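You operate a simulated robot arm through the tools that you are given. There is no shell and no other tool. Be economical: measure what you need, move in short steps, check, and stop when the job is done.

The job below is to be done with a simulated robot arm. You get a single attempt, and the scene is never put back.

Task
Put things in order on the top of the wooden bench with blue legs. At the end: the white block from the top of the wooden bench with blue legs is on the brown carton; the blue pad stands where the blue ring stood; the white folded cloth from the top of the wooden bench with blue legs stands where the white block stood; the blue ring from the top of the wooden bench with blue legs stands where the white folded cloth stood; whatever was shut is shut again. Leave all else as you found it, and nothing knocked over.
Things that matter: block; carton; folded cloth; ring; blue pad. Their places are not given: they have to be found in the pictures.

Only the result counts: the job must be done as asked and must still hold three seconds after the hand-in. Knocking over, shifting, dropping, spilling or breaking anything else fails it.

Robot
A 6-joint arm with a two-finger parallel gripper, fixed in place. Base frame: the origin is at the foot of the arm, x ahead of it, y to its left, z up; the work surface is at about z = 0. Lengths are in mm, angles in rad, forces in N, time in s.
With the tool pointing down near the work surface it reaches from about 180 to 460 mm from the base axis. Its first joint turns from -1.222 to 1.222 rad. Payload 1.9 kg.
Tool frame: the origin (TCP) lies between the finger pads and is the grasp point; the fingertips stand 23 mm ahead of it; z points along the fingers, y is the line along which they close. Largest opening 94 mm; finger width 38, thickness 10; the body of the gripper, 54 by 96 mm, starts 39 mm behind the TCP.
Orientation is told as [roll, pitch, yaw] about the base's x, y, z axes, in that order, counted from this pose: with the fingers straight down and closing along the base's y, the tool's x points along the base's -x, its y along +y and its z along -z.

Tools
- The arm moves only by the tool apply_moves. Its argument "deltas" is a list of rows, each a list of 7 numbers: the turn, a rotation vector about the tool's x, y, z in rad, then the shift along the tool's x, y, z in cm, then the finger opening in cm, from 0 to 9.4. In form: [[ax, ay, az, dx, dy, dz, hand], ...]. A call has 1 to 12 rows; each row shifts and turns the commanded pose from where the row before left it, along the tool's axes as they then stand. A row lasts 0.2 s, in which the tool goes at most 50 mm and 0.15 rad; a call with a longer step from one row to the next is refused whole, and so is a gripper value outside its range. A pose out of reach is approached as far as the arm can. The call stops where the force on the tool passes 40 N (or 10 N more than at its start, if that is more) or the arm is blocked; 0.2 s more then pass. Each finger travels about 108 mm/s and halts on what it meets, pressing with about 31 N; the grip force reading is that of the motor and also rises with nothing between the fingers. The clock runs only during rows and for 0.2 s after the last one: add rows that do not move to give the fingers time. The reply holds the time, the measured pose of the TCP, the force on the tool along the base axes, the opening and the grip force, in the units named above and with some noise.
- Cameras (640 x 400 px; columns grow to the right, rows downward): "scene" is fixed at [38.4, 302, 417.1]; the picture's right is [-0.93, -0.36, 0.00], its down [-0.22, 0.59, -0.78] and it looks along [0.28, -0.73, -0.63] (base axes); focal length 214 px, centre (320, 200). "wrist" rides on the gripper at [-39, 0, -44] in the tool frame; the picture's right is [0.00, -1.00, 0.00], its down [0.97, 0.00, -0.24] and it looks along [0.24, 0.00, 0.97] (tool axes); focal length 218 px, centre (320, 200).
- capture(camera): a new picture of that camera. No time passes.
- point_at(camera, pixels): there is no depth. For up to 12 entries [column, row, z] of the newest picture of that camera ("zoom" is the newest enlarged one), the place [x, y] in the base frame at which the ray of that pixel passes the height z, good to about 3 mm, but the place of the scene camera against the robot may be out by one fixed shift of up to 12 mm in any direction. No time passes.
- zoom(camera, box): a new picture of the part [left, top, right, bottom] of that camera's present view, enlarged. No time passes.
- sign_off(): hands the job in; it is judged then, once.

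Work in short steps. Measure before you move; look again where a grasp or a placing could have gone wrong, and mend it. You have 80 turns and 54 pictures in all, those below and enlarged ones among them. Open the gripper and draw the arm clear of the work before you hand the job in, unless the task says otherwise; then end with one line.

The tools are called by a JSON object that holds its "api" and its "payload". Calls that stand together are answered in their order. apply_moves: Moves the arm, as the interface text tells. Its arguments: {"type":"object","properties":{"deltas":{"type":"array"}},"required":["deltas"]} The other tools are called the same way: capture (camera) takes a picture; point_at (camera, pixels) gives the place at which the rays of pixels pass given heights; zoom (camera, box) takes an enlarged picture of a part of a camera's view; sign_off () hands the job in.

At the start:

```text
clock: 0.0
tcp_pos: [231.8, -133.9, 300.3]
tool_rot: [0.002, 0.0, 0.0]
force: [-0.6, 0.5, 1.1]
finger_gap: 93.8
gripper_force: 0.2
```

scene: 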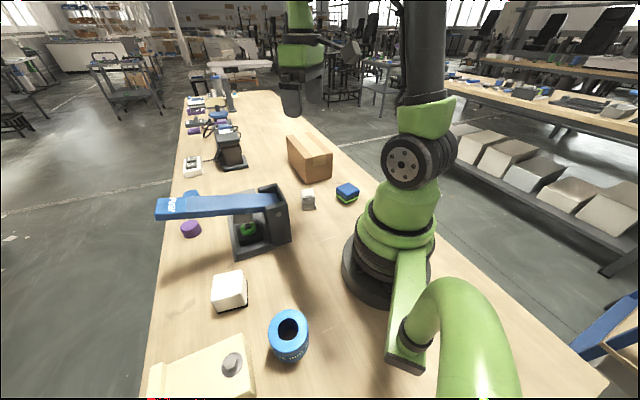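
wrist: 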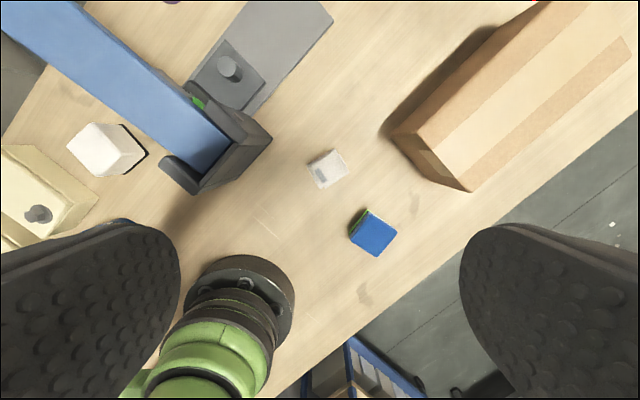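

I start with enlarged views to identify the block, cloth, ring and pad.

{"api": "zoom", "payload": {"camera": "scene", "box": [140, 240, 340, 400]}}

{"api": "zoom", "payload": {"camera": "scene", "box": [220, 120, 380, 220]}}

{"api": "zoom", "payload": {"camera": "scene", "box": [140, 170, 300, 270]}}

```text
2.50 times, centred on (240, 320) of scene
```

zoom: 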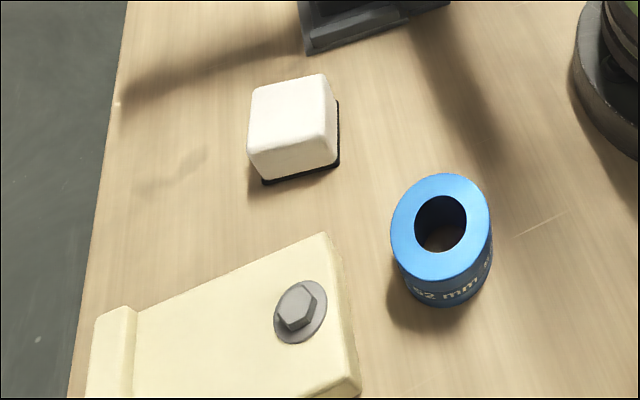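

```text
4.00 times, centred on (300, 170) of scene
```

zoom: 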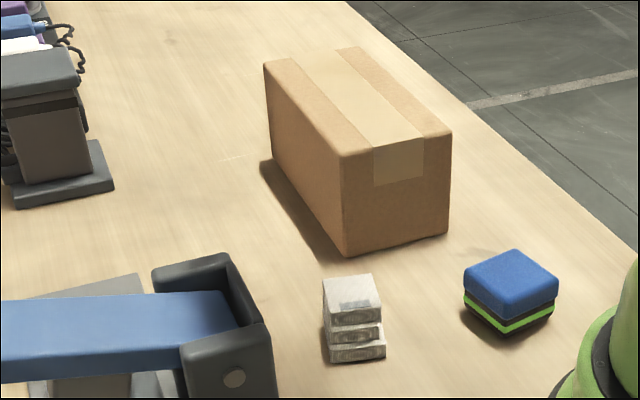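

```text
4.00 times, centred on (220, 220) of scene
```

zoom: 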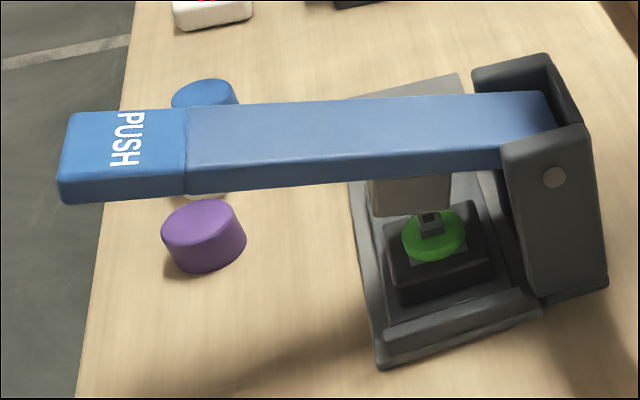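

The folded cloth is the stack near (308,200), the block is near (229,290). I look closer at the blue/green item and at the blue cylinder behind the lever.

{"api": "zoom", "payload": {"camera": "scene", "box": [328, 176, 368, 208]}}

{"api": "zoom", "payload": {"camera": "wrist", "box": [280, 130, 440, 270]}}

```text
12.50 times, centred on (348, 192) of scene
```

zoom: 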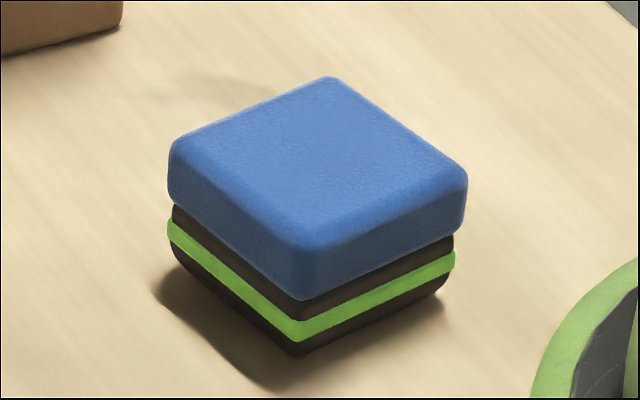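

```text
2.86 times, centred on (360, 200) of wrist
```

zoom: 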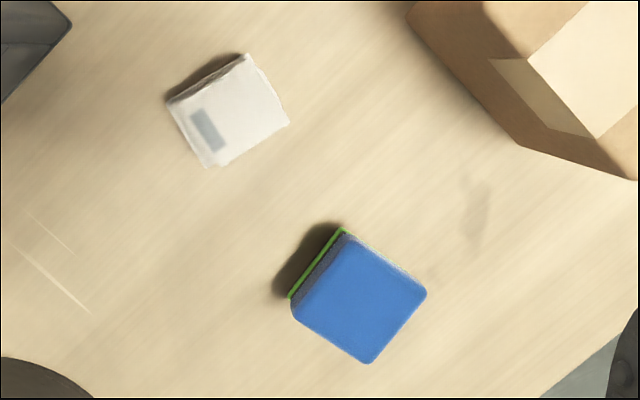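

I estimate rough table positions from the wide wrist and scene pictures.

{"api": "point_at", "payload": {"camera": "scene", "pixels": [[223, 312, 0], [247, 306, 0], [290, 362, 0], [287, 325, 60], [309, 209, 0], [346, 204, 0], [306, 184, 0], [332, 178, 0], [203, 385, 0], [190, 237, 0], [232, 258, 0], [291, 243, 0]]}}

{"api": "point_at", "payload": {"camera": "wrist", "pixels": [[327, 170, 20], [372, 234, 30], [105, 150, 30], [472, 190, 0], [391, 135, 0], [472, 190, 80], [160, 160, 80], [215, 195, 80], [272, 140, 0]]}}

```text
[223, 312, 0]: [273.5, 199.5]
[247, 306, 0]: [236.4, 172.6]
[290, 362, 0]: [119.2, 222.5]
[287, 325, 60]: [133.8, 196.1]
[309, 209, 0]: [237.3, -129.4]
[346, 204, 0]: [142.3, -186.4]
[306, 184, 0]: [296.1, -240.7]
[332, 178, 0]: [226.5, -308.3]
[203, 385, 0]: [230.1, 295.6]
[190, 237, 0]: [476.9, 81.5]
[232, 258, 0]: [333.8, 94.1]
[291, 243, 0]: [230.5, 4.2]
```

```text
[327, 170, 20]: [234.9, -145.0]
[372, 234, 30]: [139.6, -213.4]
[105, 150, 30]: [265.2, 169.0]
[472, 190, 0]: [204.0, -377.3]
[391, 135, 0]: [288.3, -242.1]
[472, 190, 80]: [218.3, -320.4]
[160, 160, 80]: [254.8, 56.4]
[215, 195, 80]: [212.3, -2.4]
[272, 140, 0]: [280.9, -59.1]
```

The white block is near (257,175). I travel at z≈300 across to it to look from above.

{"api": "apply_moves", "payload": {"deltas": [[0, 0, 0, 0, 4.4, 0, 9.4], [0, 0, 0, 0, 4.4, 0, 9.4], [0, 0, 0, 0, 4.4, 0, 9.4], [0, 0, 0, 0, 4.4, 0, 9.4], [0, 0, 0, 0, 4.4, 0, 9.4], [0, 0, 0, 0, 4.4, 0, 9.4], [0, 0, 0, 0, 4.4, 0, 9.4]]}}

{"api": "capture", "payload": {"camera": "wrist"}}

```text
clock: 1.6
tcp_pos: [231.0, 175.5, 301.1]
tool_rot: [0.0, 0.001, 0.001]
force: [-0.5, -0.4, -0.4]
finger_gap: 94.0
gripper_force: 0.0
```

```text
46 pictures are left
```

wrist: 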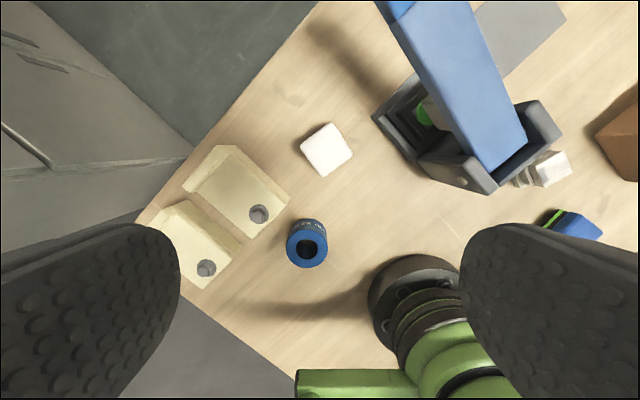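

Block spans (300–353, 122–176), ring top centre (306,248). I measure block corners and the ring at plausible heights.

{"api": "zoom", "payload": {"camera": "wrist", "box": [260, 110, 388, 190]}}

{"api": "zoom", "payload": {"camera": "wrist", "box": [256, 200, 384, 280]}}

```text
5.00 times, centred on (324, 150) of wrist
```

zoom: 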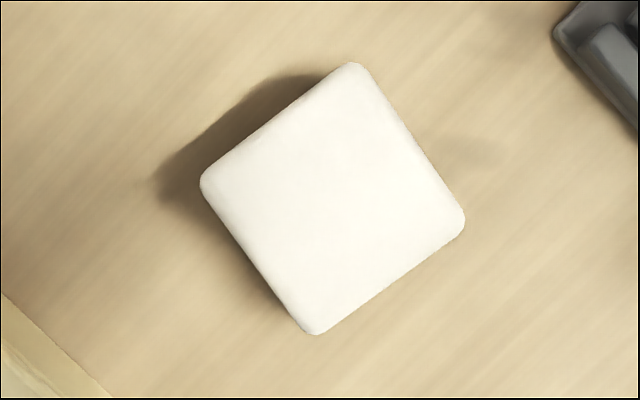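

```text
5.00 times, centred on (320, 240) of wrist
```

zoom: 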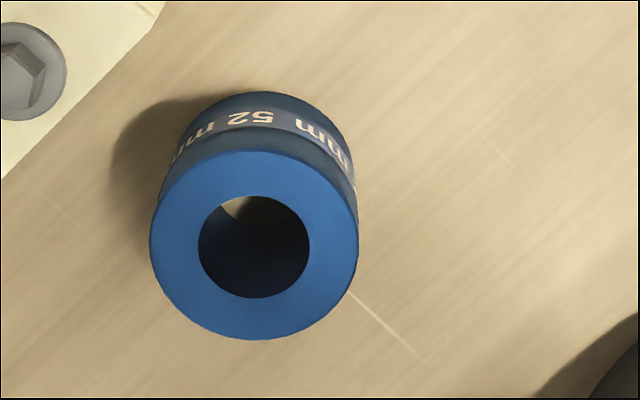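

I project these edges at several heights to fix sizes and centres.

{"api": "point_at", "payload": {"camera": "wrist", "pixels": [[331, 122, 45], [353.6, 154.4, 45], [322.4, 177.2, 45], [299.8, 146, 45], [286, 248.6, 60], [327.6, 248.6, 60], [306.8, 230, 60], [306.8, 268, 60], [309, 218.4, 0], [289, 217, 0], [327, 217, 0]]}}

{"api": "point_at", "payload": {"camera": "scene", "pixels": [[212, 275, 45], [242, 270, 45], [247, 290, 45], [216, 296, 45], [288, 318, 60], [270, 330, 60], [308, 330, 60], [288, 350, 60]]}}

```text
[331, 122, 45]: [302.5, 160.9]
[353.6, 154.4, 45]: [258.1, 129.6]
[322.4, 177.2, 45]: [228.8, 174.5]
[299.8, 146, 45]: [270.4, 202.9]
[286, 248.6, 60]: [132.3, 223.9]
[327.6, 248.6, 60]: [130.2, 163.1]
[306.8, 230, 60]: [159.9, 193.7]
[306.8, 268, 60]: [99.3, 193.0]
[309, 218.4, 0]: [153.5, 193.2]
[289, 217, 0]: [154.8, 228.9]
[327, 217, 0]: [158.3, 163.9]
```

```text
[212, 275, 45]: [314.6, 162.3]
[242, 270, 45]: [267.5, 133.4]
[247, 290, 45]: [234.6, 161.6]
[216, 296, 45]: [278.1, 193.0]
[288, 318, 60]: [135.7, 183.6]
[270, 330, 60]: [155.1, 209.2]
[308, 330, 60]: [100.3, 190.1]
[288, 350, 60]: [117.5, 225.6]
```

Block ≈ 54 mm square centred near (265,167), edges at 35°; I'll grip along 35° (clear of the cream boxes). Turn, centre and go down partly, then look.

{"api": "apply_moves", "payload": {"deltas": [[0, 0, 0, -3.4, -0.85, 0, 9.4], [0, 0, 0.138, 0, 0, 0, 9.4], [0, 0, 0.138, 0, 0, 0, 9.4], [0, 0, 0.138, 0, 0, 0, 9.4], [0, 0, 0.138, 0, 0, 0, 9.4], [0, 0, 0.138, 0, 0, 0, 9.4], [0, 0, 0.138, 0, 0, 0, 9.4], [0, 0, 0.137, 0, 0, 0, 9.4], [0, 0, 0, 0, 0, 4.5, 9.4], [0, 0, 0, 0, 0, 4.5, 9.4], [0, 0, 0, 0, 0, 4.0, 9.4]]}}

{"api": "capture", "payload": {"camera": "wrist"}}

{"api": "capture", "payload": {"camera": "scene"}}

```text
clock: 4.0
tcp_pos: [267.1, 162.8, 172.1]
tool_rot: [0.001, 0.0, -0.965]
force: [-0.3, 0.0, 0.2]
finger_gap: 94.1
gripper_force: 0.1
```

```text
43 pictures are left
```

wrist: 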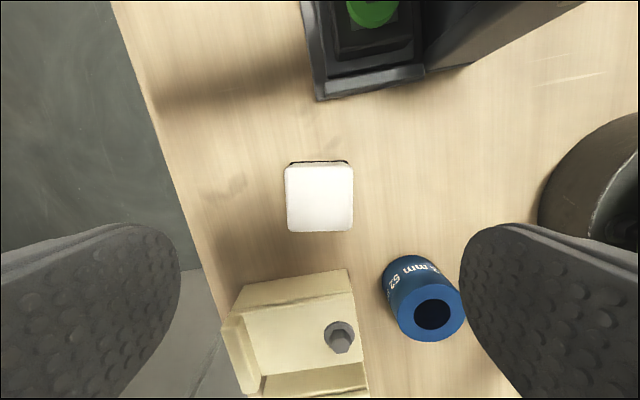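

```text
42 pictures are left
```

scene: 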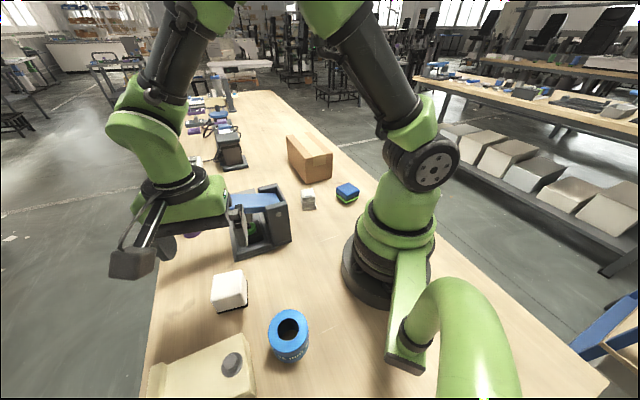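

Block top now spans (286–353, 167–231), dark base edge visible at row 161. Zoom for exact edges.

{"api": "zoom", "payload": {"camera": "wrist", "box": [256, 150, 384, 250]}}

{"api": "point_at", "payload": {"camera": "wrist", "pixels": [[286, 198, 0], [353.5, 198, 0], [320, 232, 45], [320, 167, 45], [320, 161, 0], [286, 198, 45], [353.5, 198, 45], [432, 314, 50], [388, 268, 0], [396, 312, 50], [466, 312, 50]]}}

```text
4.00 times, centred on (320, 200) of wrist
```

zoom: 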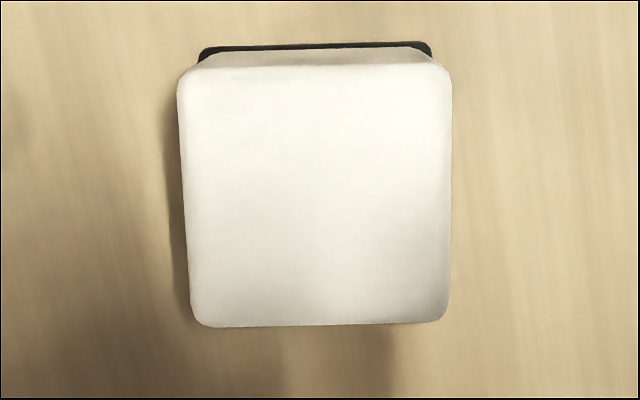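

```text
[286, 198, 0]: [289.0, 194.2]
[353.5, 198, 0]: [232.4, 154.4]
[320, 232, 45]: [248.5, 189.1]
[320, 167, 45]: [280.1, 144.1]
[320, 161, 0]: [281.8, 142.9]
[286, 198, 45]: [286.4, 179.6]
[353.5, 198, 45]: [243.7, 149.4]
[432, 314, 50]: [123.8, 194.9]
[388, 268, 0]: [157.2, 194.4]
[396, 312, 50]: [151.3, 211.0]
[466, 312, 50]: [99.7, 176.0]
```

Block height ≈30–38 mm. I go down to TCP z≈28, centring by +4 mm along tool x, then read the pose.

{"api": "apply_moves", "payload": {"deltas": [[0, 0, 0, 0.4, 0, 4, 9.4], [0, 0, 0, 0, 0, 4, 9.4], [0, 0, 0, 0, 0, 3.5, 9.4], [0, 0, 0, 0, 0, 2.0, 9.4], [0, 0, 0, 0, 0, 0.8, 9.4], [0, 0, 0, 0, 0, 0, 9.4]]}}

{"api": "capture", "payload": {"camera": "wrist"}}

```text
clock: 5.4
tcp_pos: [264.5, 167.4, 27.7]
tool_rot: [0.0, 0.0, -0.966]
force: [0.4, 0.1, -0.7]
finger_gap: 93.8
gripper_force: 0.1
```

```text
40 pictures are left
```

wrist: 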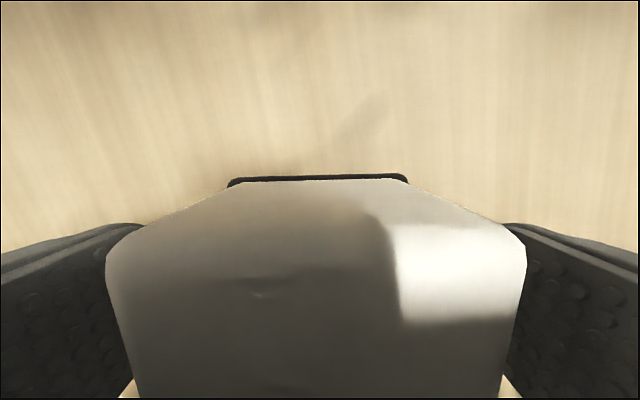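

The block is centred between the fingers (sides at columns 107 and 527). I note its place as (264.5,167.4) and close.

{"api": "apply_moves", "payload": {"deltas": [[0, 0, 0, 0, 0, 0, 4.5], [0, 0, 0, 0, 0, 0, 4.5], [0, 0, 0, 0, 0, 0, 4.5]]}}

```text
clock: 6.2
tcp_pos: [263.0, 167.2, 27.6]
tool_rot: [0.0, 0.0, -0.966]
force: [1.7, -0.1, 0.3]
finger_gap: 53.9
gripper_force: 31.0
```

Gripped at 54 mm. Lift to z≈290.

{"api": "apply_moves", "payload": {"deltas": [[0, 0, 0, 0, 0, -2, 4.5], [0, 0, 0, 0, 0, -4, 4.5], [0, 0, 0, 0, 0, -4.5, 4.5], [0, 0, 0, 0, 0, -4.5, 4.5], [0, 0, 0, 0, 0, -4.5, 4.5], [0, 0, 0, 0, 0, -4.5, 4.5], [0, 0, 0, 0, 0, -2.5, 4.5]]}}

{"api": "capture", "payload": {"camera": "wrist"}}

```text
clock: 7.8
tcp_pos: [264.6, 168.1, 292.5]
tool_rot: [0.001, 0.0, -0.964]
force: [0.0, -0.6, -10.9]
finger_gap: 54.1
gripper_force: 31.4
```

```text
39 pictures are left
```

wrist: 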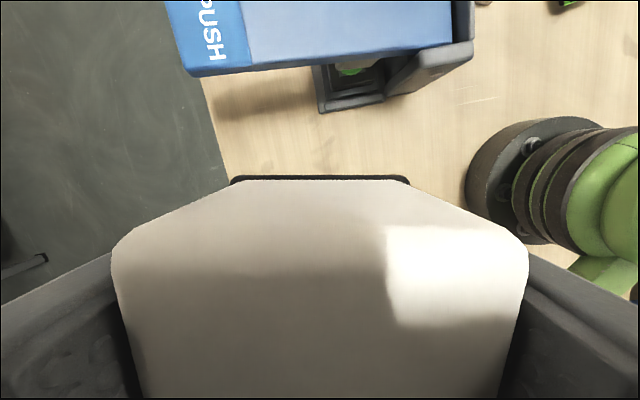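

Block is held (weight ≈11 N). I cross at this height toward (250,-190).

{"api": "apply_moves", "payload": {"deltas": [[0, 0, 0, -3.57, -2.68, 0, 4.5], [0, 0, 0, -3.57, -2.68, 0, 4.5], [0, 0, 0, -3.57, -2.68, 0, 4.5], [0, 0, 0, -3.57, -2.68, 0, 4.5], [0, 0, 0, -3.57, -2.68, 0, 4.5], [0, 0, 0, -3.57, -2.68, 0, 4.5], [0, 0, 0, -3.57, -2.68, 0, 4.5], [0, 0, 0, -3.57, -2.68, 0, 4.5], [0, 0, 0, 0, 0, 0, 4.5]]}}

{"api": "capture", "payload": {"camera": "wrist"}}

{"api": "capture", "payload": {"camera": "scene"}}

```text
clock: 9.8
tcp_pos: [248.4, -189.8, 293.0]
tool_rot: [0.0, 0.0, -0.964]
force: [0.1, 0.6, -11.7]
finger_gap: 53.8
gripper_force: 30.8
```

```text
38 pictures are left
```

wrist: 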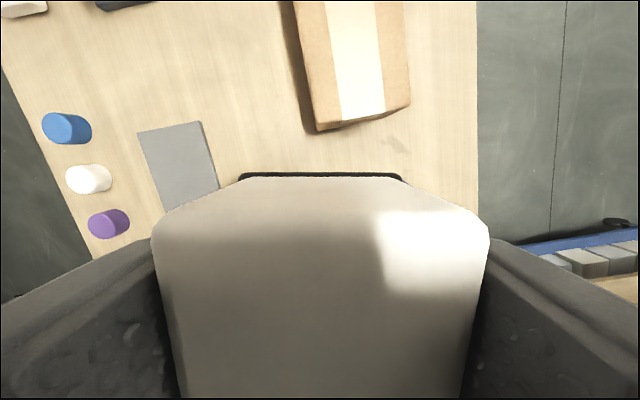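

```text
37 pictures are left
```

scene: 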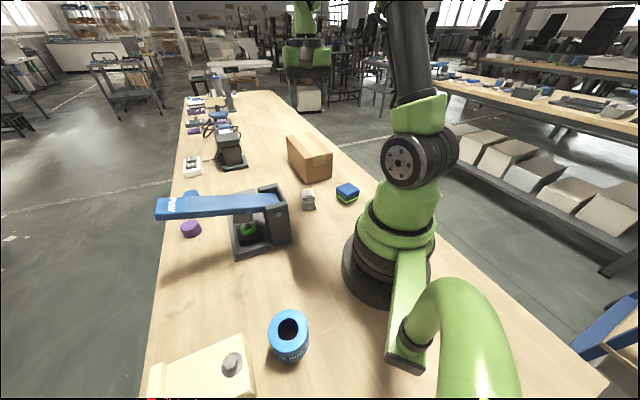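

The block slipped a few mm in the fingers, so I work quickly. I measure the carton's near corners.

{"api": "zoom", "payload": {"camera": "wrist", "box": [260, 0, 440, 140]}}

{"api": "point_at", "payload": {"camera": "wrist", "pixels": [[314, 122, 80], [411, 106, 80], [314, 122, 100], [411, 106, 100], [318, 132, 0], [408, 112, 0], [295, 2, 80], [402, 2, 80]]}}

{"api": "zoom", "payload": {"camera": "scene", "box": [270, 120, 350, 190]}}

```text
2.86 times, centred on (350, 70) of wrist
```

zoom: 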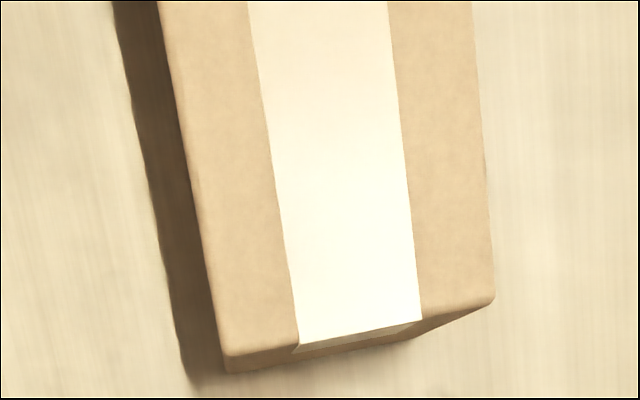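

```text
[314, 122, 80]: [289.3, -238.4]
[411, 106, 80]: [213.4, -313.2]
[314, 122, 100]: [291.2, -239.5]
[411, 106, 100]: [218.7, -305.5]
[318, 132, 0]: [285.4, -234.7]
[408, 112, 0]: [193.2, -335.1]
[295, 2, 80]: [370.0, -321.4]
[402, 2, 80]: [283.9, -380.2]
```

```text
5.71 times, centred on (310, 155) of scene
```

zoom: 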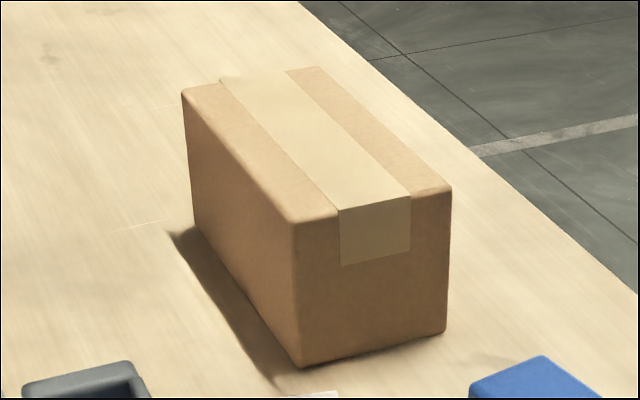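

I solve the carton height from the scene picture corner pairs.

{"api": "point_at", "payload": {"camera": "scene", "pixels": [[306.5, 184.2, 0], [305.3, 158.9, 70], [305.3, 158.9, 90], [305.3, 158.9, 110], [331.9, 178.3, 0], [332.7, 152.7, 70], [332.7, 152.7, 90], [332.7, 152.7, 110], [285.9, 136, 90], [303.6, 130.5, 90]]}}

{"api": "point_at", "payload": {"camera": "wrist", "pixels": [[317.8, 124.3, 85], [410.5, 105.7, 85], [317.8, 124.3, 105], [410.5, 105.7, 105], [293, 1, 85], [402, 1, 85]]}}

```text
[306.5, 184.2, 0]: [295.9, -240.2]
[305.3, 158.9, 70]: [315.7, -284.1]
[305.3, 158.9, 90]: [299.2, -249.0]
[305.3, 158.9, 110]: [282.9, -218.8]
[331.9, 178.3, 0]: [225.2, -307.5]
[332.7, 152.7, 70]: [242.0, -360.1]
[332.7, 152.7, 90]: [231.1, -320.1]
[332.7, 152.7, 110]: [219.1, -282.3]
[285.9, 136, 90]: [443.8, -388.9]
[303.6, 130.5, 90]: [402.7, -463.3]
```

```text
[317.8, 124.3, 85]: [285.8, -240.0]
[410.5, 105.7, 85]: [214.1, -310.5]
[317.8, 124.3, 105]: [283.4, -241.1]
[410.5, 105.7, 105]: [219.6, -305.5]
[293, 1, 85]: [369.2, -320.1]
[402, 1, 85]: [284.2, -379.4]
```

Carton top ≈95 mm high, near edge mid (251,-274), axis at 45°. I align to 45°, go over (285,-308) and lower to z≈150.

{"api": "apply_moves", "payload": {"deltas": [[0, 0, -0.09, 0, 0, 0, 4.5], [0, 0, -0.09, 0, 0, 0, 4.5], [0, 0, 0, -3.64, -1.92, 0, 4.5], [0, 0, 0, -3.64, -1.92, 0, 4.5], [0, 0, 0, -3.64, -1.92, 0, 4.5], [0, 0, 0, 0, 0, 4.5, 4.5], [0, 0, 0, 0, 0, 4.5, 4.5], [0, 0, 0, 0, 0, 4.0, 4.5], [0, 0, 0, 0, 0, 1.0, 4.5], [0, 0, 0, 0, 0, 0, 4.5]]}}

{"api": "capture", "payload": {"camera": "wrist"}}

{"api": "zoom", "payload": {"camera": "scene", "box": [250, 80, 378, 180]}}

```text
clock: 12.0
tcp_pos: [285.4, -307.6, 151.8]
tool_rot: [0.0, 0.0, -0.785]
force: [-1.0, -0.3, -10.4]
finger_gap: 54.1
gripper_force: 30.7
```

```text
34 pictures are left
```

wrist: 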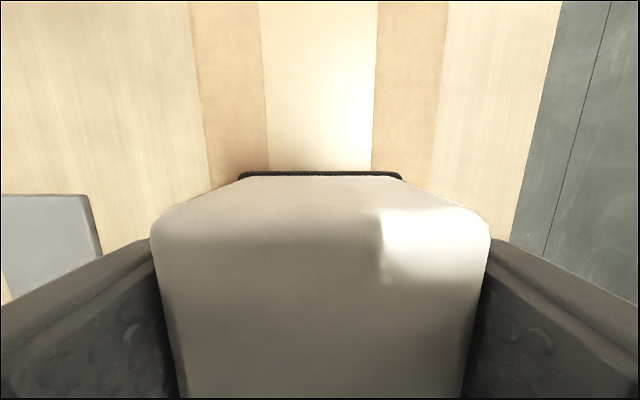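

```text
4.00 times, centred on (314, 130) of scene
```

zoom: 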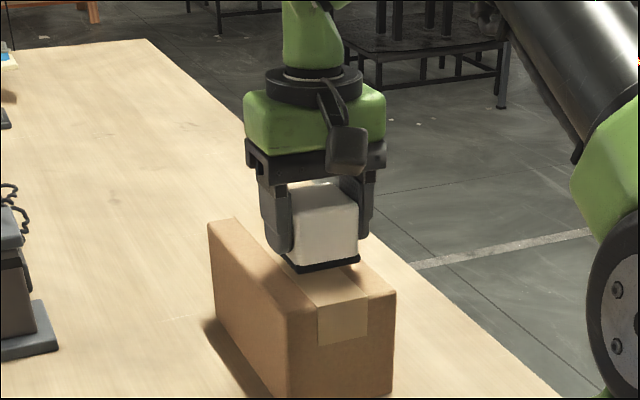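

Block is centred over the tape with a gap of about 20 mm. I lower in small steps until the force changes.

{"api": "apply_moves", "payload": {"deltas": [[0, 0, 0, 0, 0, 0.8, 4.5], [0, 0, 0, 0, 0, 0.6, 4.5], [0, 0, 0, 0, 0, 0.3, 4.5], [0, 0, 0, 0, 0, 0, 4.5]]}}

{"api": "zoom", "payload": {"camera": "scene", "box": [282, 120, 362, 170]}}

```text
clock: 13.0
tcp_pos: [286.8, -306.0, 135.7]
tool_rot: [0.001, 0.0, -0.786]
force: [0.5, -0.4, -11.4]
finger_gap: 53.7
gripper_force: 31.3
```

```text
8.00 times, centred on (322, 145) of scene
```

zoom: 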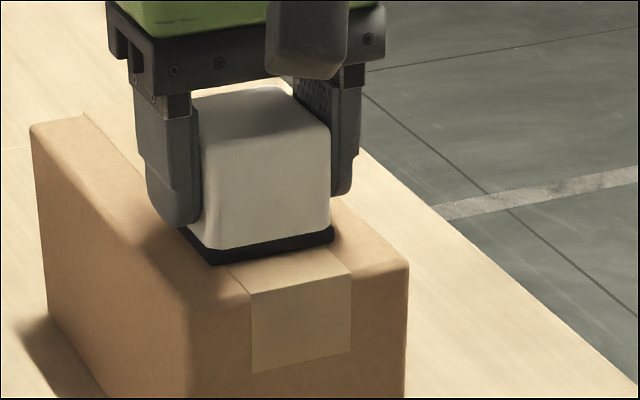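

Still carrying full weight; continue in 2 mm steps.

{"api": "apply_moves", "payload": {"deltas": [[0, 0, 0, 0, 0, 0.2, 4.5], [0, 0, 0, 0, 0, 0.2, 4.5], [0, 0, 0, 0, 0, 0, 4.5]]}}

```text
clock: 13.8
tcp_pos: [287.4, -307.2, 133.7]
tool_rot: [0.0, -0.006, -0.785]
force: [-3.4, 4.3, 24.6]
finger_gap: 54.0
gripper_force: 30.6
```

Contact made (force reversed to +25 N). I relieve slightly, open, and rise.

{"api": "apply_moves", "payload": {"deltas": [[0, 0, 0, 0, 0, -0.1, 4.5], [0, 0, 0, 0, 0, 0, 6], [0, 0, 0, 0, 0, 0, 7.5], [0, 0, 0, 0, 0, 0, 7.5], [0, 0, 0, 0, 0, -2, 7.5], [0, 0, 0, 0, 0, -4.5, 7.5], [0, 0, 0, 0, 0, -4.5, 7.5], [0, 0, 0, 0, 0, -4.5, 7.5]]}}

{"api": "capture", "payload": {"camera": "wrist"}}

{"api": "zoom", "payload": {"camera": "scene", "box": [272, 120, 368, 210]}}

```text
clock: 15.6
tcp_pos: [286.4, -305.8, 287.5]
tool_rot: [0.0, 0.002, -0.784]
force: [0.5, 0.6, 0.1]
finger_gap: 74.8
gripper_force: 0.1
```

```text
31 pictures are left
```

wrist: 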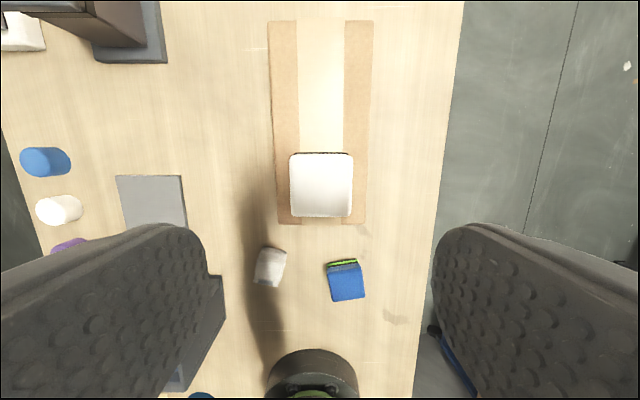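

```text
4.44 times, centred on (320, 165) of scene
```

zoom: 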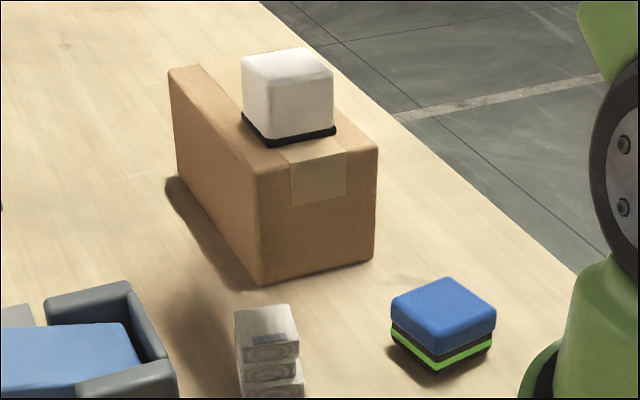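

Block sits upright and central on the carton. Next the cloth: I move above about (232,-144) and look down.

{"api": "apply_moves", "payload": {"deltas": [[0, 0, 0, 3.84, 1.89, 0, 9.4], [0, 0, 0, 3.84, 1.89, 0, 9.4], [0, 0, 0, 3.84, 1.89, 0, 9.4], [0, 0, 0, 3.84, 1.89, 0, 9.4], [0, 0, 0, 0, 0, 4.5, 9.4], [0, 0, 0, 0, 0, 4.5, 9.4], [0, 0, 0, 0, 0, 3.0, 9.4], [0, 0, 0, 0, 0, 0, 9.4]]}}

{"api": "capture", "payload": {"camera": "wrist"}}

{"api": "zoom", "payload": {"camera": "wrist", "box": [256, 120, 416, 260]}}

```text
clock: 17.4
tcp_pos: [230.7, -143.0, 167.2]
tool_rot: [0.001, -0.001, -0.785]
force: [-0.4, -1.1, -0.1]
finger_gap: 94.4
gripper_force: 0.0
```

```text
29 pictures are left
```

wrist: 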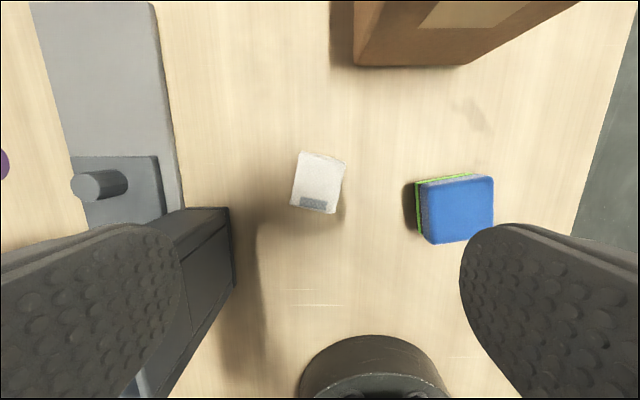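

```text
2.86 times, centred on (336, 190) of wrist
```

zoom: 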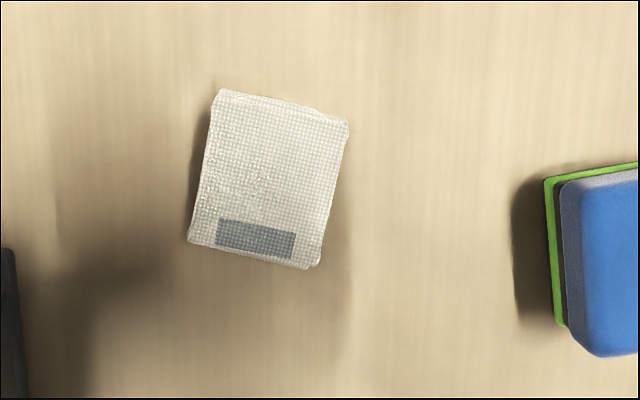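

Cloth top corners ≈(301,151),(346,164),(335,214),(289,204), rotated ~0.24 rad in the view. I compute its centre.

{"api": "point_at", "payload": {"camera": "wrist", "pixels": [[301, 150.8, 45], [346.5, 163.8, 45], [335.3, 214.5, 45], [289.4, 204, 45], [318, 183.3, 45], [318, 183.3, 20], [456, 210, 40], [482, 176, 40], [493, 238, 40], [430, 244, 40]]}}

{"api": "zoom", "payload": {"camera": "scene", "box": [290, 170, 330, 220]}}

```text
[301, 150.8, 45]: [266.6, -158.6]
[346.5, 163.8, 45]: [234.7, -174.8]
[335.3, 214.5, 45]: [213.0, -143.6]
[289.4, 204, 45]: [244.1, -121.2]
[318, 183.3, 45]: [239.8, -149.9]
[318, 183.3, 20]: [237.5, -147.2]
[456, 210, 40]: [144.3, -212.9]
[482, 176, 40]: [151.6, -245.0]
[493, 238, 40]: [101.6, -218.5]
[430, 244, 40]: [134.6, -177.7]
```

```text
8.00 times, centred on (310, 195) of scene
```

zoom: 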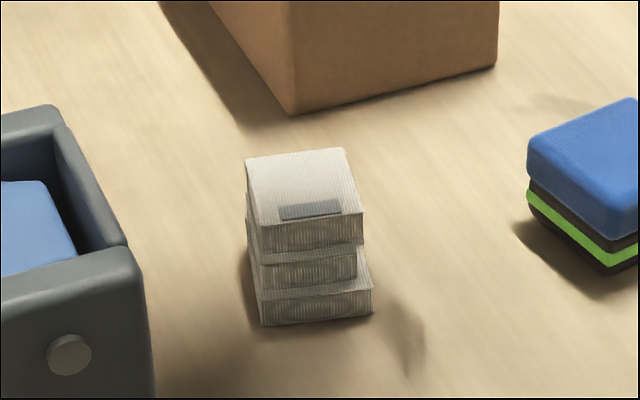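

Cloth centre ≈(239.6,-149.5), ~36×41×45 mm. I turn 0.25, centre, narrow the opening to 70 and lower to z≈95 for a check.

{"api": "apply_moves", "payload": {"deltas": [[0, 0, 0.125, 0, 0, 0, 7], [0, 0, 0.12, 0, 0, 0, 7], [0, 0, 0, -0.99, 0.43, 2, 7], [0, 0, 0, 0, 0, 3, 7], [0, 0, 0, 0, 0, 2.2, 7], [0, 0, 0, 0, 0, 0, 7]]}}

{"api": "capture", "payload": {"camera": "wrist"}}

```text
clock: 18.8
tcp_pos: [239.0, -152.6, 95.5]
tool_rot: [0.001, 0.0, -1.031]
force: [0.5, -0.2, -0.3]
finger_gap: 70.2
gripper_force: 0.1
```

```text
26 pictures are left
```

wrist: 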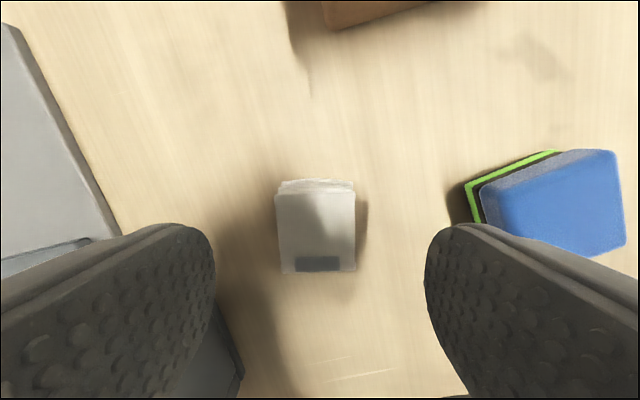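

Aligned; cloth centre col ≈316 vs fingers 320. Small correction, then down to z≈26.

{"api": "apply_moves", "payload": {"deltas": [[0, 0, 0, -0.2, 0.2, 3, 7], [0, 0, 0, 0, 0, 2.5, 7], [0, 0, 0, 0, 0, 1.0, 7], [0, 0, 0, 0, 0, 0.4, 7], [0, 0, 0, 0, 0, 0, 7]]}}

{"api": "capture", "payload": {"camera": "wrist"}}

```text
clock: 20.0
tcp_pos: [241.7, -151.2, 25.5]
tool_rot: [0.003, 0.001, -1.032]
force: [0.6, -0.2, 0.8]
finger_gap: 70.0
gripper_force: 0.0
```

```text
25 pictures are left
```

wrist: 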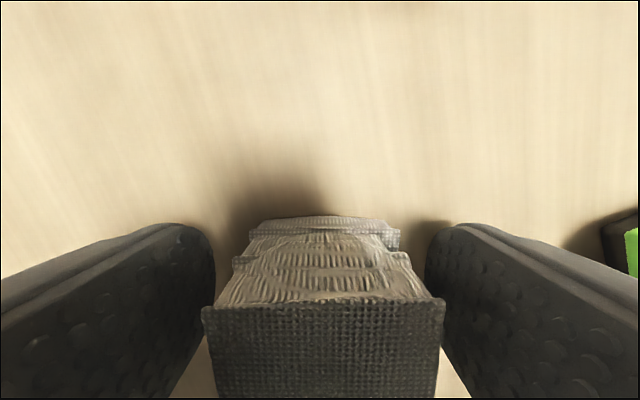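

Cloth is between the fingers; its place is ≈(240.5,-149.5). Nudge 2 mm and close, then lift.

{"api": "apply_moves", "payload": {"deltas": [[0, 0, 0, 0.2, 0, 0, 7], [0, 0, 0, 0, 0, 0, 2.8], [0, 0, 0, 0, 0, 0, 2.8], [0, 0, 0, 0, 0, 0, 2.8], [0, 0, 0, 0, 0, 0, 2.8]]}}

```text
clock: 21.2
tcp_pos: [241.8, -150.3, 26.8]
tool_rot: [0.0, 0.0, -1.03]
force: [-0.2, -0.8, 0.4]
finger_gap: 41.4
gripper_force: 30.8
```

Gripped at 41 mm. Lift straight up and check.

{"api": "apply_moves", "payload": {"deltas": [[0, 0, 0, 0, 0, -2, 2.8], [0, 0, 0, 0, 0, -4.5, 2.8], [0, 0, 0, 0, 0, -4.9, 2.8], [0, 0, 0, 0, 0, -4.9, 2.8], [0, 0, 0, 0, 0, -4.9, 2.8], [0, 0, 0, 0, 0, -4.9, 2.8], [0, 0, 0, 0, 0, 0, 2.8]]}}

{"api": "capture", "payload": {"camera": "wrist"}}

```text
clock: 22.8
tcp_pos: [242.7, -151.3, 289.7]
tool_rot: [0.001, -0.001, -1.029]
force: [-0.1, 0.2, -0.9]
finger_gap: 41.4
gripper_force: 30.6
```

```text
24 pictures are left
```

wrist: 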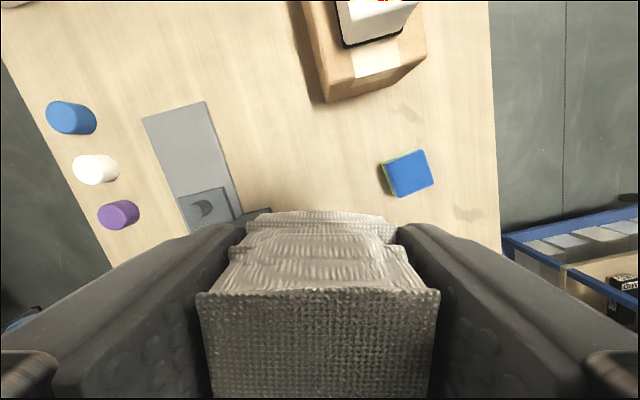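

Cloth is held whole. Cross to the block's former place.

{"api": "apply_moves", "payload": {"deltas": [[0, 0, 0, 3.265, 2.28, 0, 2.8], [0, 0, 0, 3.265, 2.28, 0, 2.8], [0, 0, 0, 3.265, 2.28, 0, 2.8], [0, 0, 0, 3.265, 2.28, 0, 2.8], [0, 0, 0, 3.265, 2.28, 0, 2.8], [0, 0, 0, 3.265, 2.28, 0, 2.8], [0, 0, 0, 3.265, 2.28, 0, 2.8], [0, 0, 0, 3.265, 2.28, 0, 2.8], [0, 0, -0.065, 0, 0, 0, 2.8], [0, 0, 0, 0, 0, 0, 2.8]]}}

```text
clock: 25.0
tcp_pos: [263.5, 168.8, 287.2]
tool_rot: [0.0, 0.0, -0.965]
force: [1.6, 0.8, 0.3]
finger_gap: 41.4
gripper_force: 30.7
```

Over the place (263.5,168.8). I lower to z≈40 and read.

{"api": "apply_moves", "payload": {"deltas": [[0, 0, 0, 0, 0, 4.9, 2.8], [0, 0, 0, 0, 0, 4.9, 2.8], [0, 0, 0, 0, 0, 4.9, 2.8], [0, 0, 0, 0, 0, 4.9, 2.8], [0, 0, 0, 0, 0, 3.5, 2.8], [0, 0, 0, 0, 0, 1.5, 2.8], [0, 0, 0, 0, 0, 0, 2.8]]}}

{"api": "capture", "payload": {"camera": "wrist"}}

```text
clock: 26.6
tcp_pos: [262.7, 167.4, 44.4]
tool_rot: [0.002, 0.0, -0.965]
force: [0.7, 0.6, -1.0]
finger_gap: 41.2
gripper_force: 31.3
```

```text
23 pictures are left
```

wrist: 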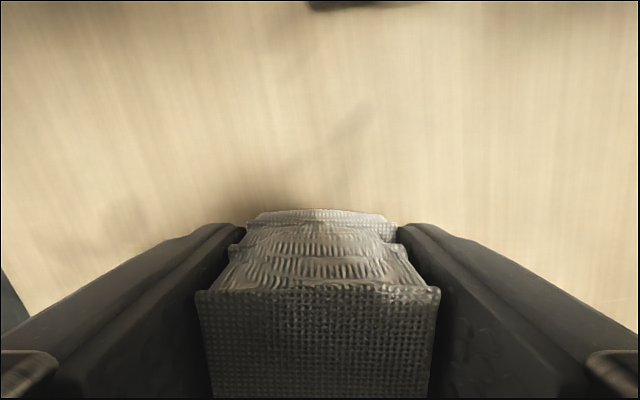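

No slip. Lower the last ~17 mm gently.

{"api": "apply_moves", "payload": {"deltas": [[0, 0, 0, 0, 0, 1.0, 2.8], [0, 0, 0, 0, 0, 0.5, 2.8], [0, 0, 0, 0, 0, 0.2, 2.8], [0, 0, 0, 0, 0, 0, 2.8]]}}

```text
clock: 27.6
tcp_pos: [263.4, 167.5, 26.6]
tool_rot: [0.001, 0.001, -0.966]
force: [0.1, 0.3, -0.6]
finger_gap: 41.5
gripper_force: 31.0
```

At the pick height; lower 1 mm, open, and rise clear.

{"api": "apply_moves", "payload": {"deltas": [[0, 0, 0, 0, 0, 0.1, 2.8], [0, 0, 0, 0, 0, 0, 5], [0, 0, 0, 0, 0, 0, 7], [0, 0, 0, 0, 0, 0, 7], [0, 0, 0, 0, 0, -2, 7], [0, 0, 0, 0, 0, -4, 7], [0, 0, 0, 0, 0, -4.9, 7], [0, 0, 0, 0, 0, -4.9, 7], [0, 0, 0, 0, 0, -4.9, 7], [0, 0, 0, 0, 0, 0, 7]]}}

{"api": "capture", "payload": {"camera": "wrist"}}

```text
clock: 29.8
tcp_pos: [263.6, 168.2, 229.2]
tool_rot: [0.002, 0.0, -0.965]
force: [0.2, -0.2, 0.2]
finger_gap: 69.8
gripper_force: 0.0
```

```text
22 pictures are left
```

wrist: 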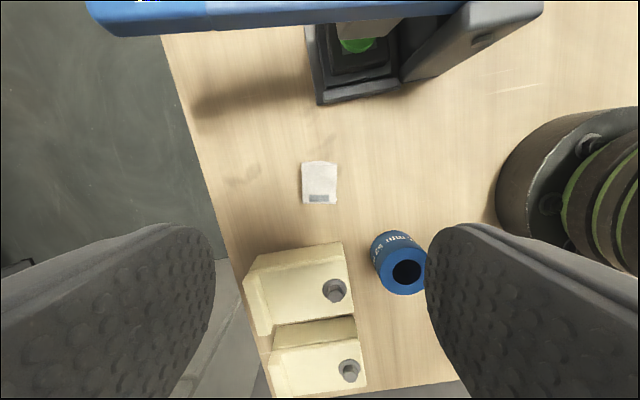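

Cloth stands at the block's place. Now to the ring: move over it and turn so the fingers close along (-0.57,0.82), clear of the cream boxes.

{"api": "apply_moves", "payload": {"deltas": [[0, 0, 0, 2.79, -2.73, 0, 9.4], [0, 0, 0, 2.79, -2.73, 0, 9.4], [0, 0, 0, 2.79, -2.73, 0, 9.4], [0, 0, -0.1423, 0, 0, 0, 9.4], [0, 0, -0.1423, 0, 0, 0, 9.4], [0, 0, -0.1423, 0, 0, 0, 9.4], [0, 0, -0.1423, 0, 0, 0, 9.4], [0, 0, -0.1423, 0, 0, 0, 9.4], [0, 0, -0.1423, 0, 0, 0, 9.4]]}}

{"api": "apply_moves", "payload": {"deltas": [[0, 0, -0.1423, 0, 0, 0, 9.4], [0, 0, -0.1423, 0, 0, 0, 9.4], [0, 0, -0.1423, 0, 0, 0, 9.4], [0, 0, -0.1423, 0, 0, 0, 9.4], [0, 0, -0.1423, 0, 0, 0, 9.4], [0, 0, 0, 0, 0, 3, 9.4], [0, 0, 0, 0, 0, 0, 9.4]]}}

{"api": "capture", "payload": {"camera": "wrist"}}

```text
clock: 31.8
tcp_pos: [149.0, 190.6, 229.9]
tool_rot: [0.0, 0.0, -0.11]
force: [0.2, 0.6, 0.4]
finger_gap: 93.9
gripper_force: 0.1
```

```text
clock: 33.4
tcp_pos: [149.0, 189.0, 200.7]
tool_rot: [0.0, -0.002, 0.6]
force: [0.7, -0.4, -0.1]
finger_gap: 93.8
gripper_force: 0.2
```

```text
21 pictures are left
```

wrist: 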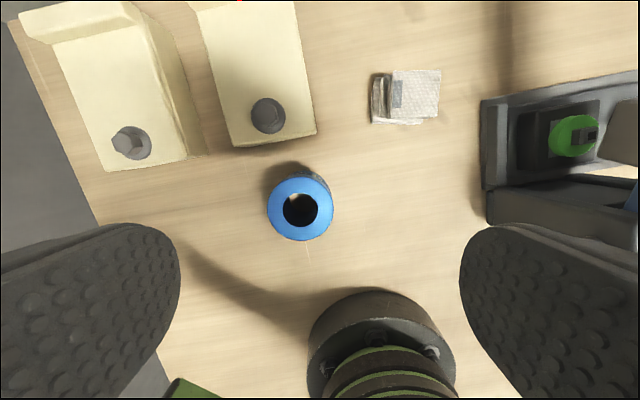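

Ring top circle centre ≈(300,209), diameter ≈66 px. Zoom to refine its base and height.

{"api": "zoom", "payload": {"camera": "wrist", "box": [250, 155, 350, 255]}}

{"api": "point_at", "payload": {"camera": "wrist", "pixels": [[300, 209, 45], [300, 209, 52], [300, 209, 70], [267, 209, 52], [333, 209, 52], [267, 209, 70], [333, 209, 70], [311, 170, 0]]}}

```text
4.00 times, centred on (300, 205) of wrist
```

zoom: 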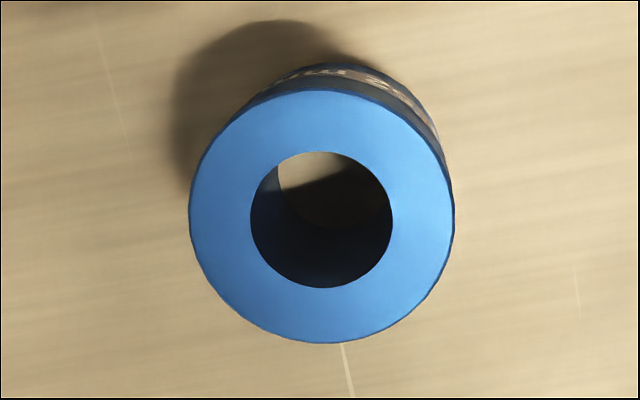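

```text
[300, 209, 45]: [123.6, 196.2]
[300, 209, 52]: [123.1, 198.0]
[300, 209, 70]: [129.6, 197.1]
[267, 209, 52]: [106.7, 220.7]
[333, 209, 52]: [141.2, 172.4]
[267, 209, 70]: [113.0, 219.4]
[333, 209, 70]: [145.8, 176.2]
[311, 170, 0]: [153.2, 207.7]
```

Ring centre ≈(123,195.5), ~62 mm wide. I centre over it and lower to z≈110 for a check.

{"api": "apply_moves", "payload": {"deltas": [[0, 0, 0, 1.78, 2.0, 0, 9.4], [0, 0, 0, 0, 0, 4.5, 9.4], [0, 0, 0, 0, 0, 4.5, 9.4], [0, 0, 0, 0, 0, 0, 9.4]]}}

{"api": "capture", "payload": {"camera": "wrist"}}

```text
clock: 34.4
tcp_pos: [123.7, 197.8, 107.5]
tool_rot: [-0.002, 0.0, 0.598]
force: [0.3, 0.0, 0.1]
finger_gap: 93.9
gripper_force: 0.1
```

```text
19 pictures are left
```

wrist: 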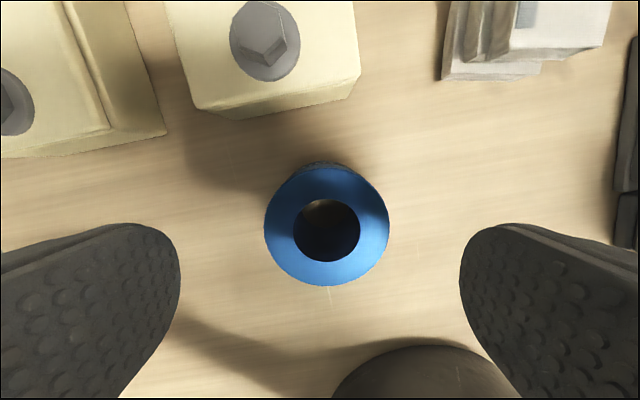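

Ring centre is at (124.9,194.8), height ≈47. Shift 3 mm and lower to z≈28.

{"api": "apply_moves", "payload": {"deltas": [[0, 0, 0, 0, -0.3, 3, 9.4], [0, 0, 0, 0, 0, 3, 9.4], [0, 0, 0, 0, 0, 1.5, 9.4], [0, 0, 0, 0, 0, 0.4, 9.4], [0, 0, 0, 0, 0, 0, 9.4]]}}

{"api": "capture", "payload": {"camera": "wrist"}}

```text
clock: 35.6
tcp_pos: [125.1, 195.2, 30.1]
tool_rot: [-0.001, 0.0, 0.599]
force: [-1.1, 0.4, 0.5]
finger_gap: 94.0
gripper_force: 0.1
```

```text
18 pictures are left
```

wrist: 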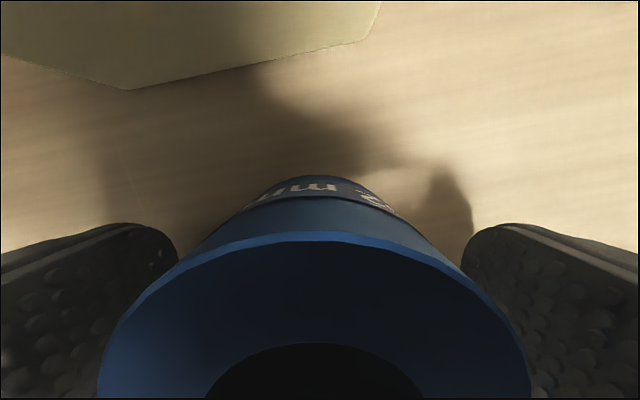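

Ring is centred between the fingers; close and lift.

{"api": "apply_moves", "payload": {"deltas": [[0, 0, 0, 0, 0, 0, 5], [0, 0, 0, 0, 0, 0, 5], [0, 0, 0, 0, 0, 0, 5], [0, 0, 0, 0, 0, 0, 5]]}}

```text
clock: 36.6
tcp_pos: [125.6, 195.0, 30.3]
tool_rot: [0.001, -0.001, 0.599]
force: [0.9, -0.7, -1.3]
finger_gap: 57.1
gripper_force: 30.5
```

Ring gripped at 57 mm. Lift to z≈290.

{"api": "apply_moves", "payload": {"deltas": [[0, 0, 0, 0, 0, -2, 5], [0, 0, 0, 0, 0, -4, 5], [0, 0, 0, 0, 0, -4.8, 5], [0, 0, 0, 0, 0, -4.8, 5], [0, 0, 0, 0, 0, -4.8, 5], [0, 0, 0, 0, 0, -4.8, 5], [0, 0, 0, -3.168, -2.17, 0, 5], [0, 0, 0, -3.168, -2.17, 0, 5], [0, 0, 0, -3.168, -2.17, 0, 5], [0, 0, 0, 0, 0, 0, 5]]}}

{"api": "capture", "payload": {"camera": "wrist"}}

```text
clock: 38.8
tcp_pos: [239.3, 193.7, 283.4]
tool_rot: [0.0, -0.001, 0.598]
force: [-0.1, 0.7, -3.6]
finger_gap: 57.1
gripper_force: 30.7
```

```text
17 pictures are left
```

wrist: 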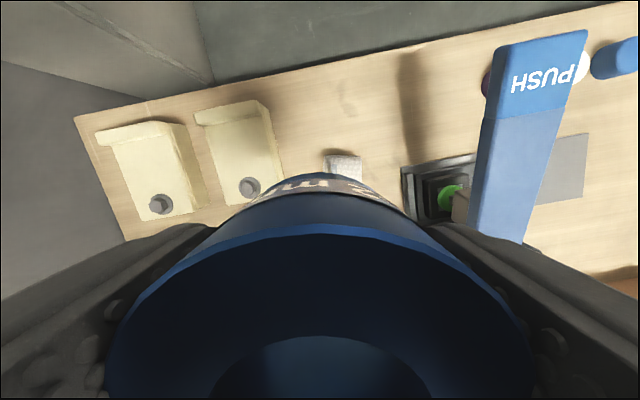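

Ring is held firmly. Cross in -y to the cloth's former place.

{"api": "apply_moves", "payload": {"deltas": [[0, 0, 0, 2.433, -3.553, 0, 5], [0, 0, 0, 2.433, -3.553, 0, 5], [0, 0, 0, 2.433, -3.553, 0, 5], [0, 0, 0, 2.433, -3.553, 0, 5], [0, 0, 0, 2.433, -3.553, 0, 5], [0, 0, 0, 2.433, -3.553, 0, 5], [0, 0, 0, 2.433, -3.553, 0, 5], [0, 0, 0, 2.433, -3.553, 0, 5], [0, 0, 0, 0, 0, 0, 5], [0, 0, 0, 0, 0, 0, 5]]}}

{"api": "capture", "payload": {"camera": "wrist"}}

```text
clock: 41.0
tcp_pos: [238.3, -148.5, 284.9]
tool_rot: [-0.001, 0.0, 0.598]
force: [-0.7, 0.7, -2.8]
finger_gap: 57.5
gripper_force: 30.5
```

```text
16 pictures are left
```

wrist: 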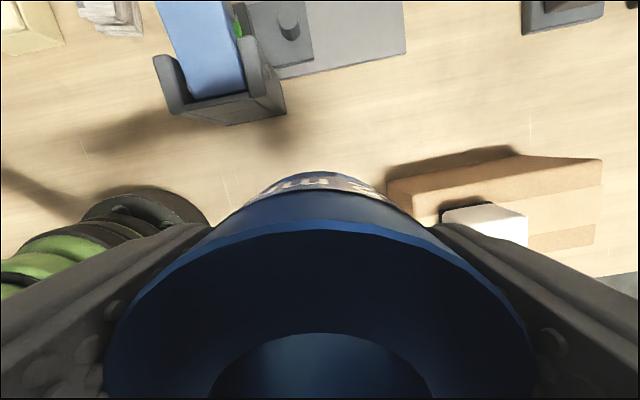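

At (238.3,-148.5). Apply a 2 mm correction and lower to z≈45.

{"api": "apply_moves", "payload": {"deltas": [[0, 0, 0, -0.11, -0.2, 4.8, 5], [0, 0, 0, 0, 0, 4.8, 5], [0, 0, 0, 0, 0, 4.8, 5], [0, 0, 0, 0, 0, 4.8, 5], [0, 0, 0, 0, 0, 3.5, 5], [0, 0, 0, 0, 0, 1.3, 5], [0, 0, 0, 0, 0, 0, 5]]}}

{"api": "capture", "payload": {"camera": "wrist"}}

```text
clock: 42.6
tcp_pos: [243.5, -150.0, 43.8]
tool_rot: [0.0, -0.002, 0.598]
force: [-0.1, -0.5, -3.1]
finger_gap: 57.2
gripper_force: 31.0
```

```text
15 pictures are left
```

wrist: 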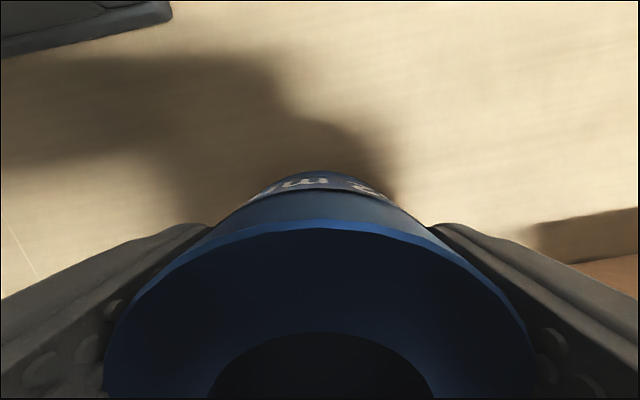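

Lower the last 14 mm gently with a 2 mm correction toward -x.

{"api": "apply_moves", "payload": {"deltas": [[0, 0, 0, 0.15, 0.1, 0.8, 5], [0, 0, 0, 0, 0, 0.4, 5], [0, 0, 0, 0, 0, 0.2, 5], [0, 0, 0, 0, 0, 0, 5]]}}

```text
clock: 43.6
tcp_pos: [239.4, -150.6, 30.0]
tool_rot: [0.001, 0.001, 0.599]
force: [-5.1, 6.5, 19.9]
finger_gap: 57.2
gripper_force: 30.6
```

Contact with the bench. Relieve, open, and rise.

{"api": "apply_moves", "payload": {"deltas": [[0, 0, 0, 0, 0, -0.05, 5], [0, 0, 0, 0, 0, 0, 6.5], [0, 0, 0, 0, 0, 0, 7.8], [0, 0, 0, 0, 0, 0, 7.8], [0, 0, 0, 0, 0, -2, 7.8], [0, 0, 0, 0, 0, -4, 7.8], [0, 0, 0, 0, 0, -4.8, 7.8], [0, 0, 0, 0, 0, -4.8, 7.8], [0, 0, 0, 0, 0, -4.8, 7.8], [0, 0, 0, 0, 0, 0, 7.8]]}}

{"api": "capture", "payload": {"camera": "wrist"}}

```text
clock: 45.8
tcp_pos: [241.2, -150.9, 235.3]
tool_rot: [0.001, -0.001, 0.599]
force: [0.8, 0.6, -0.1]
finger_gap: 77.9
gripper_force: 0.0
```

```text
14 pictures are left
```

wrist: 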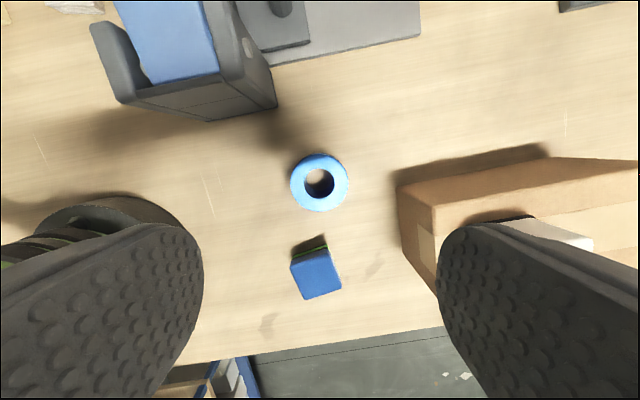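

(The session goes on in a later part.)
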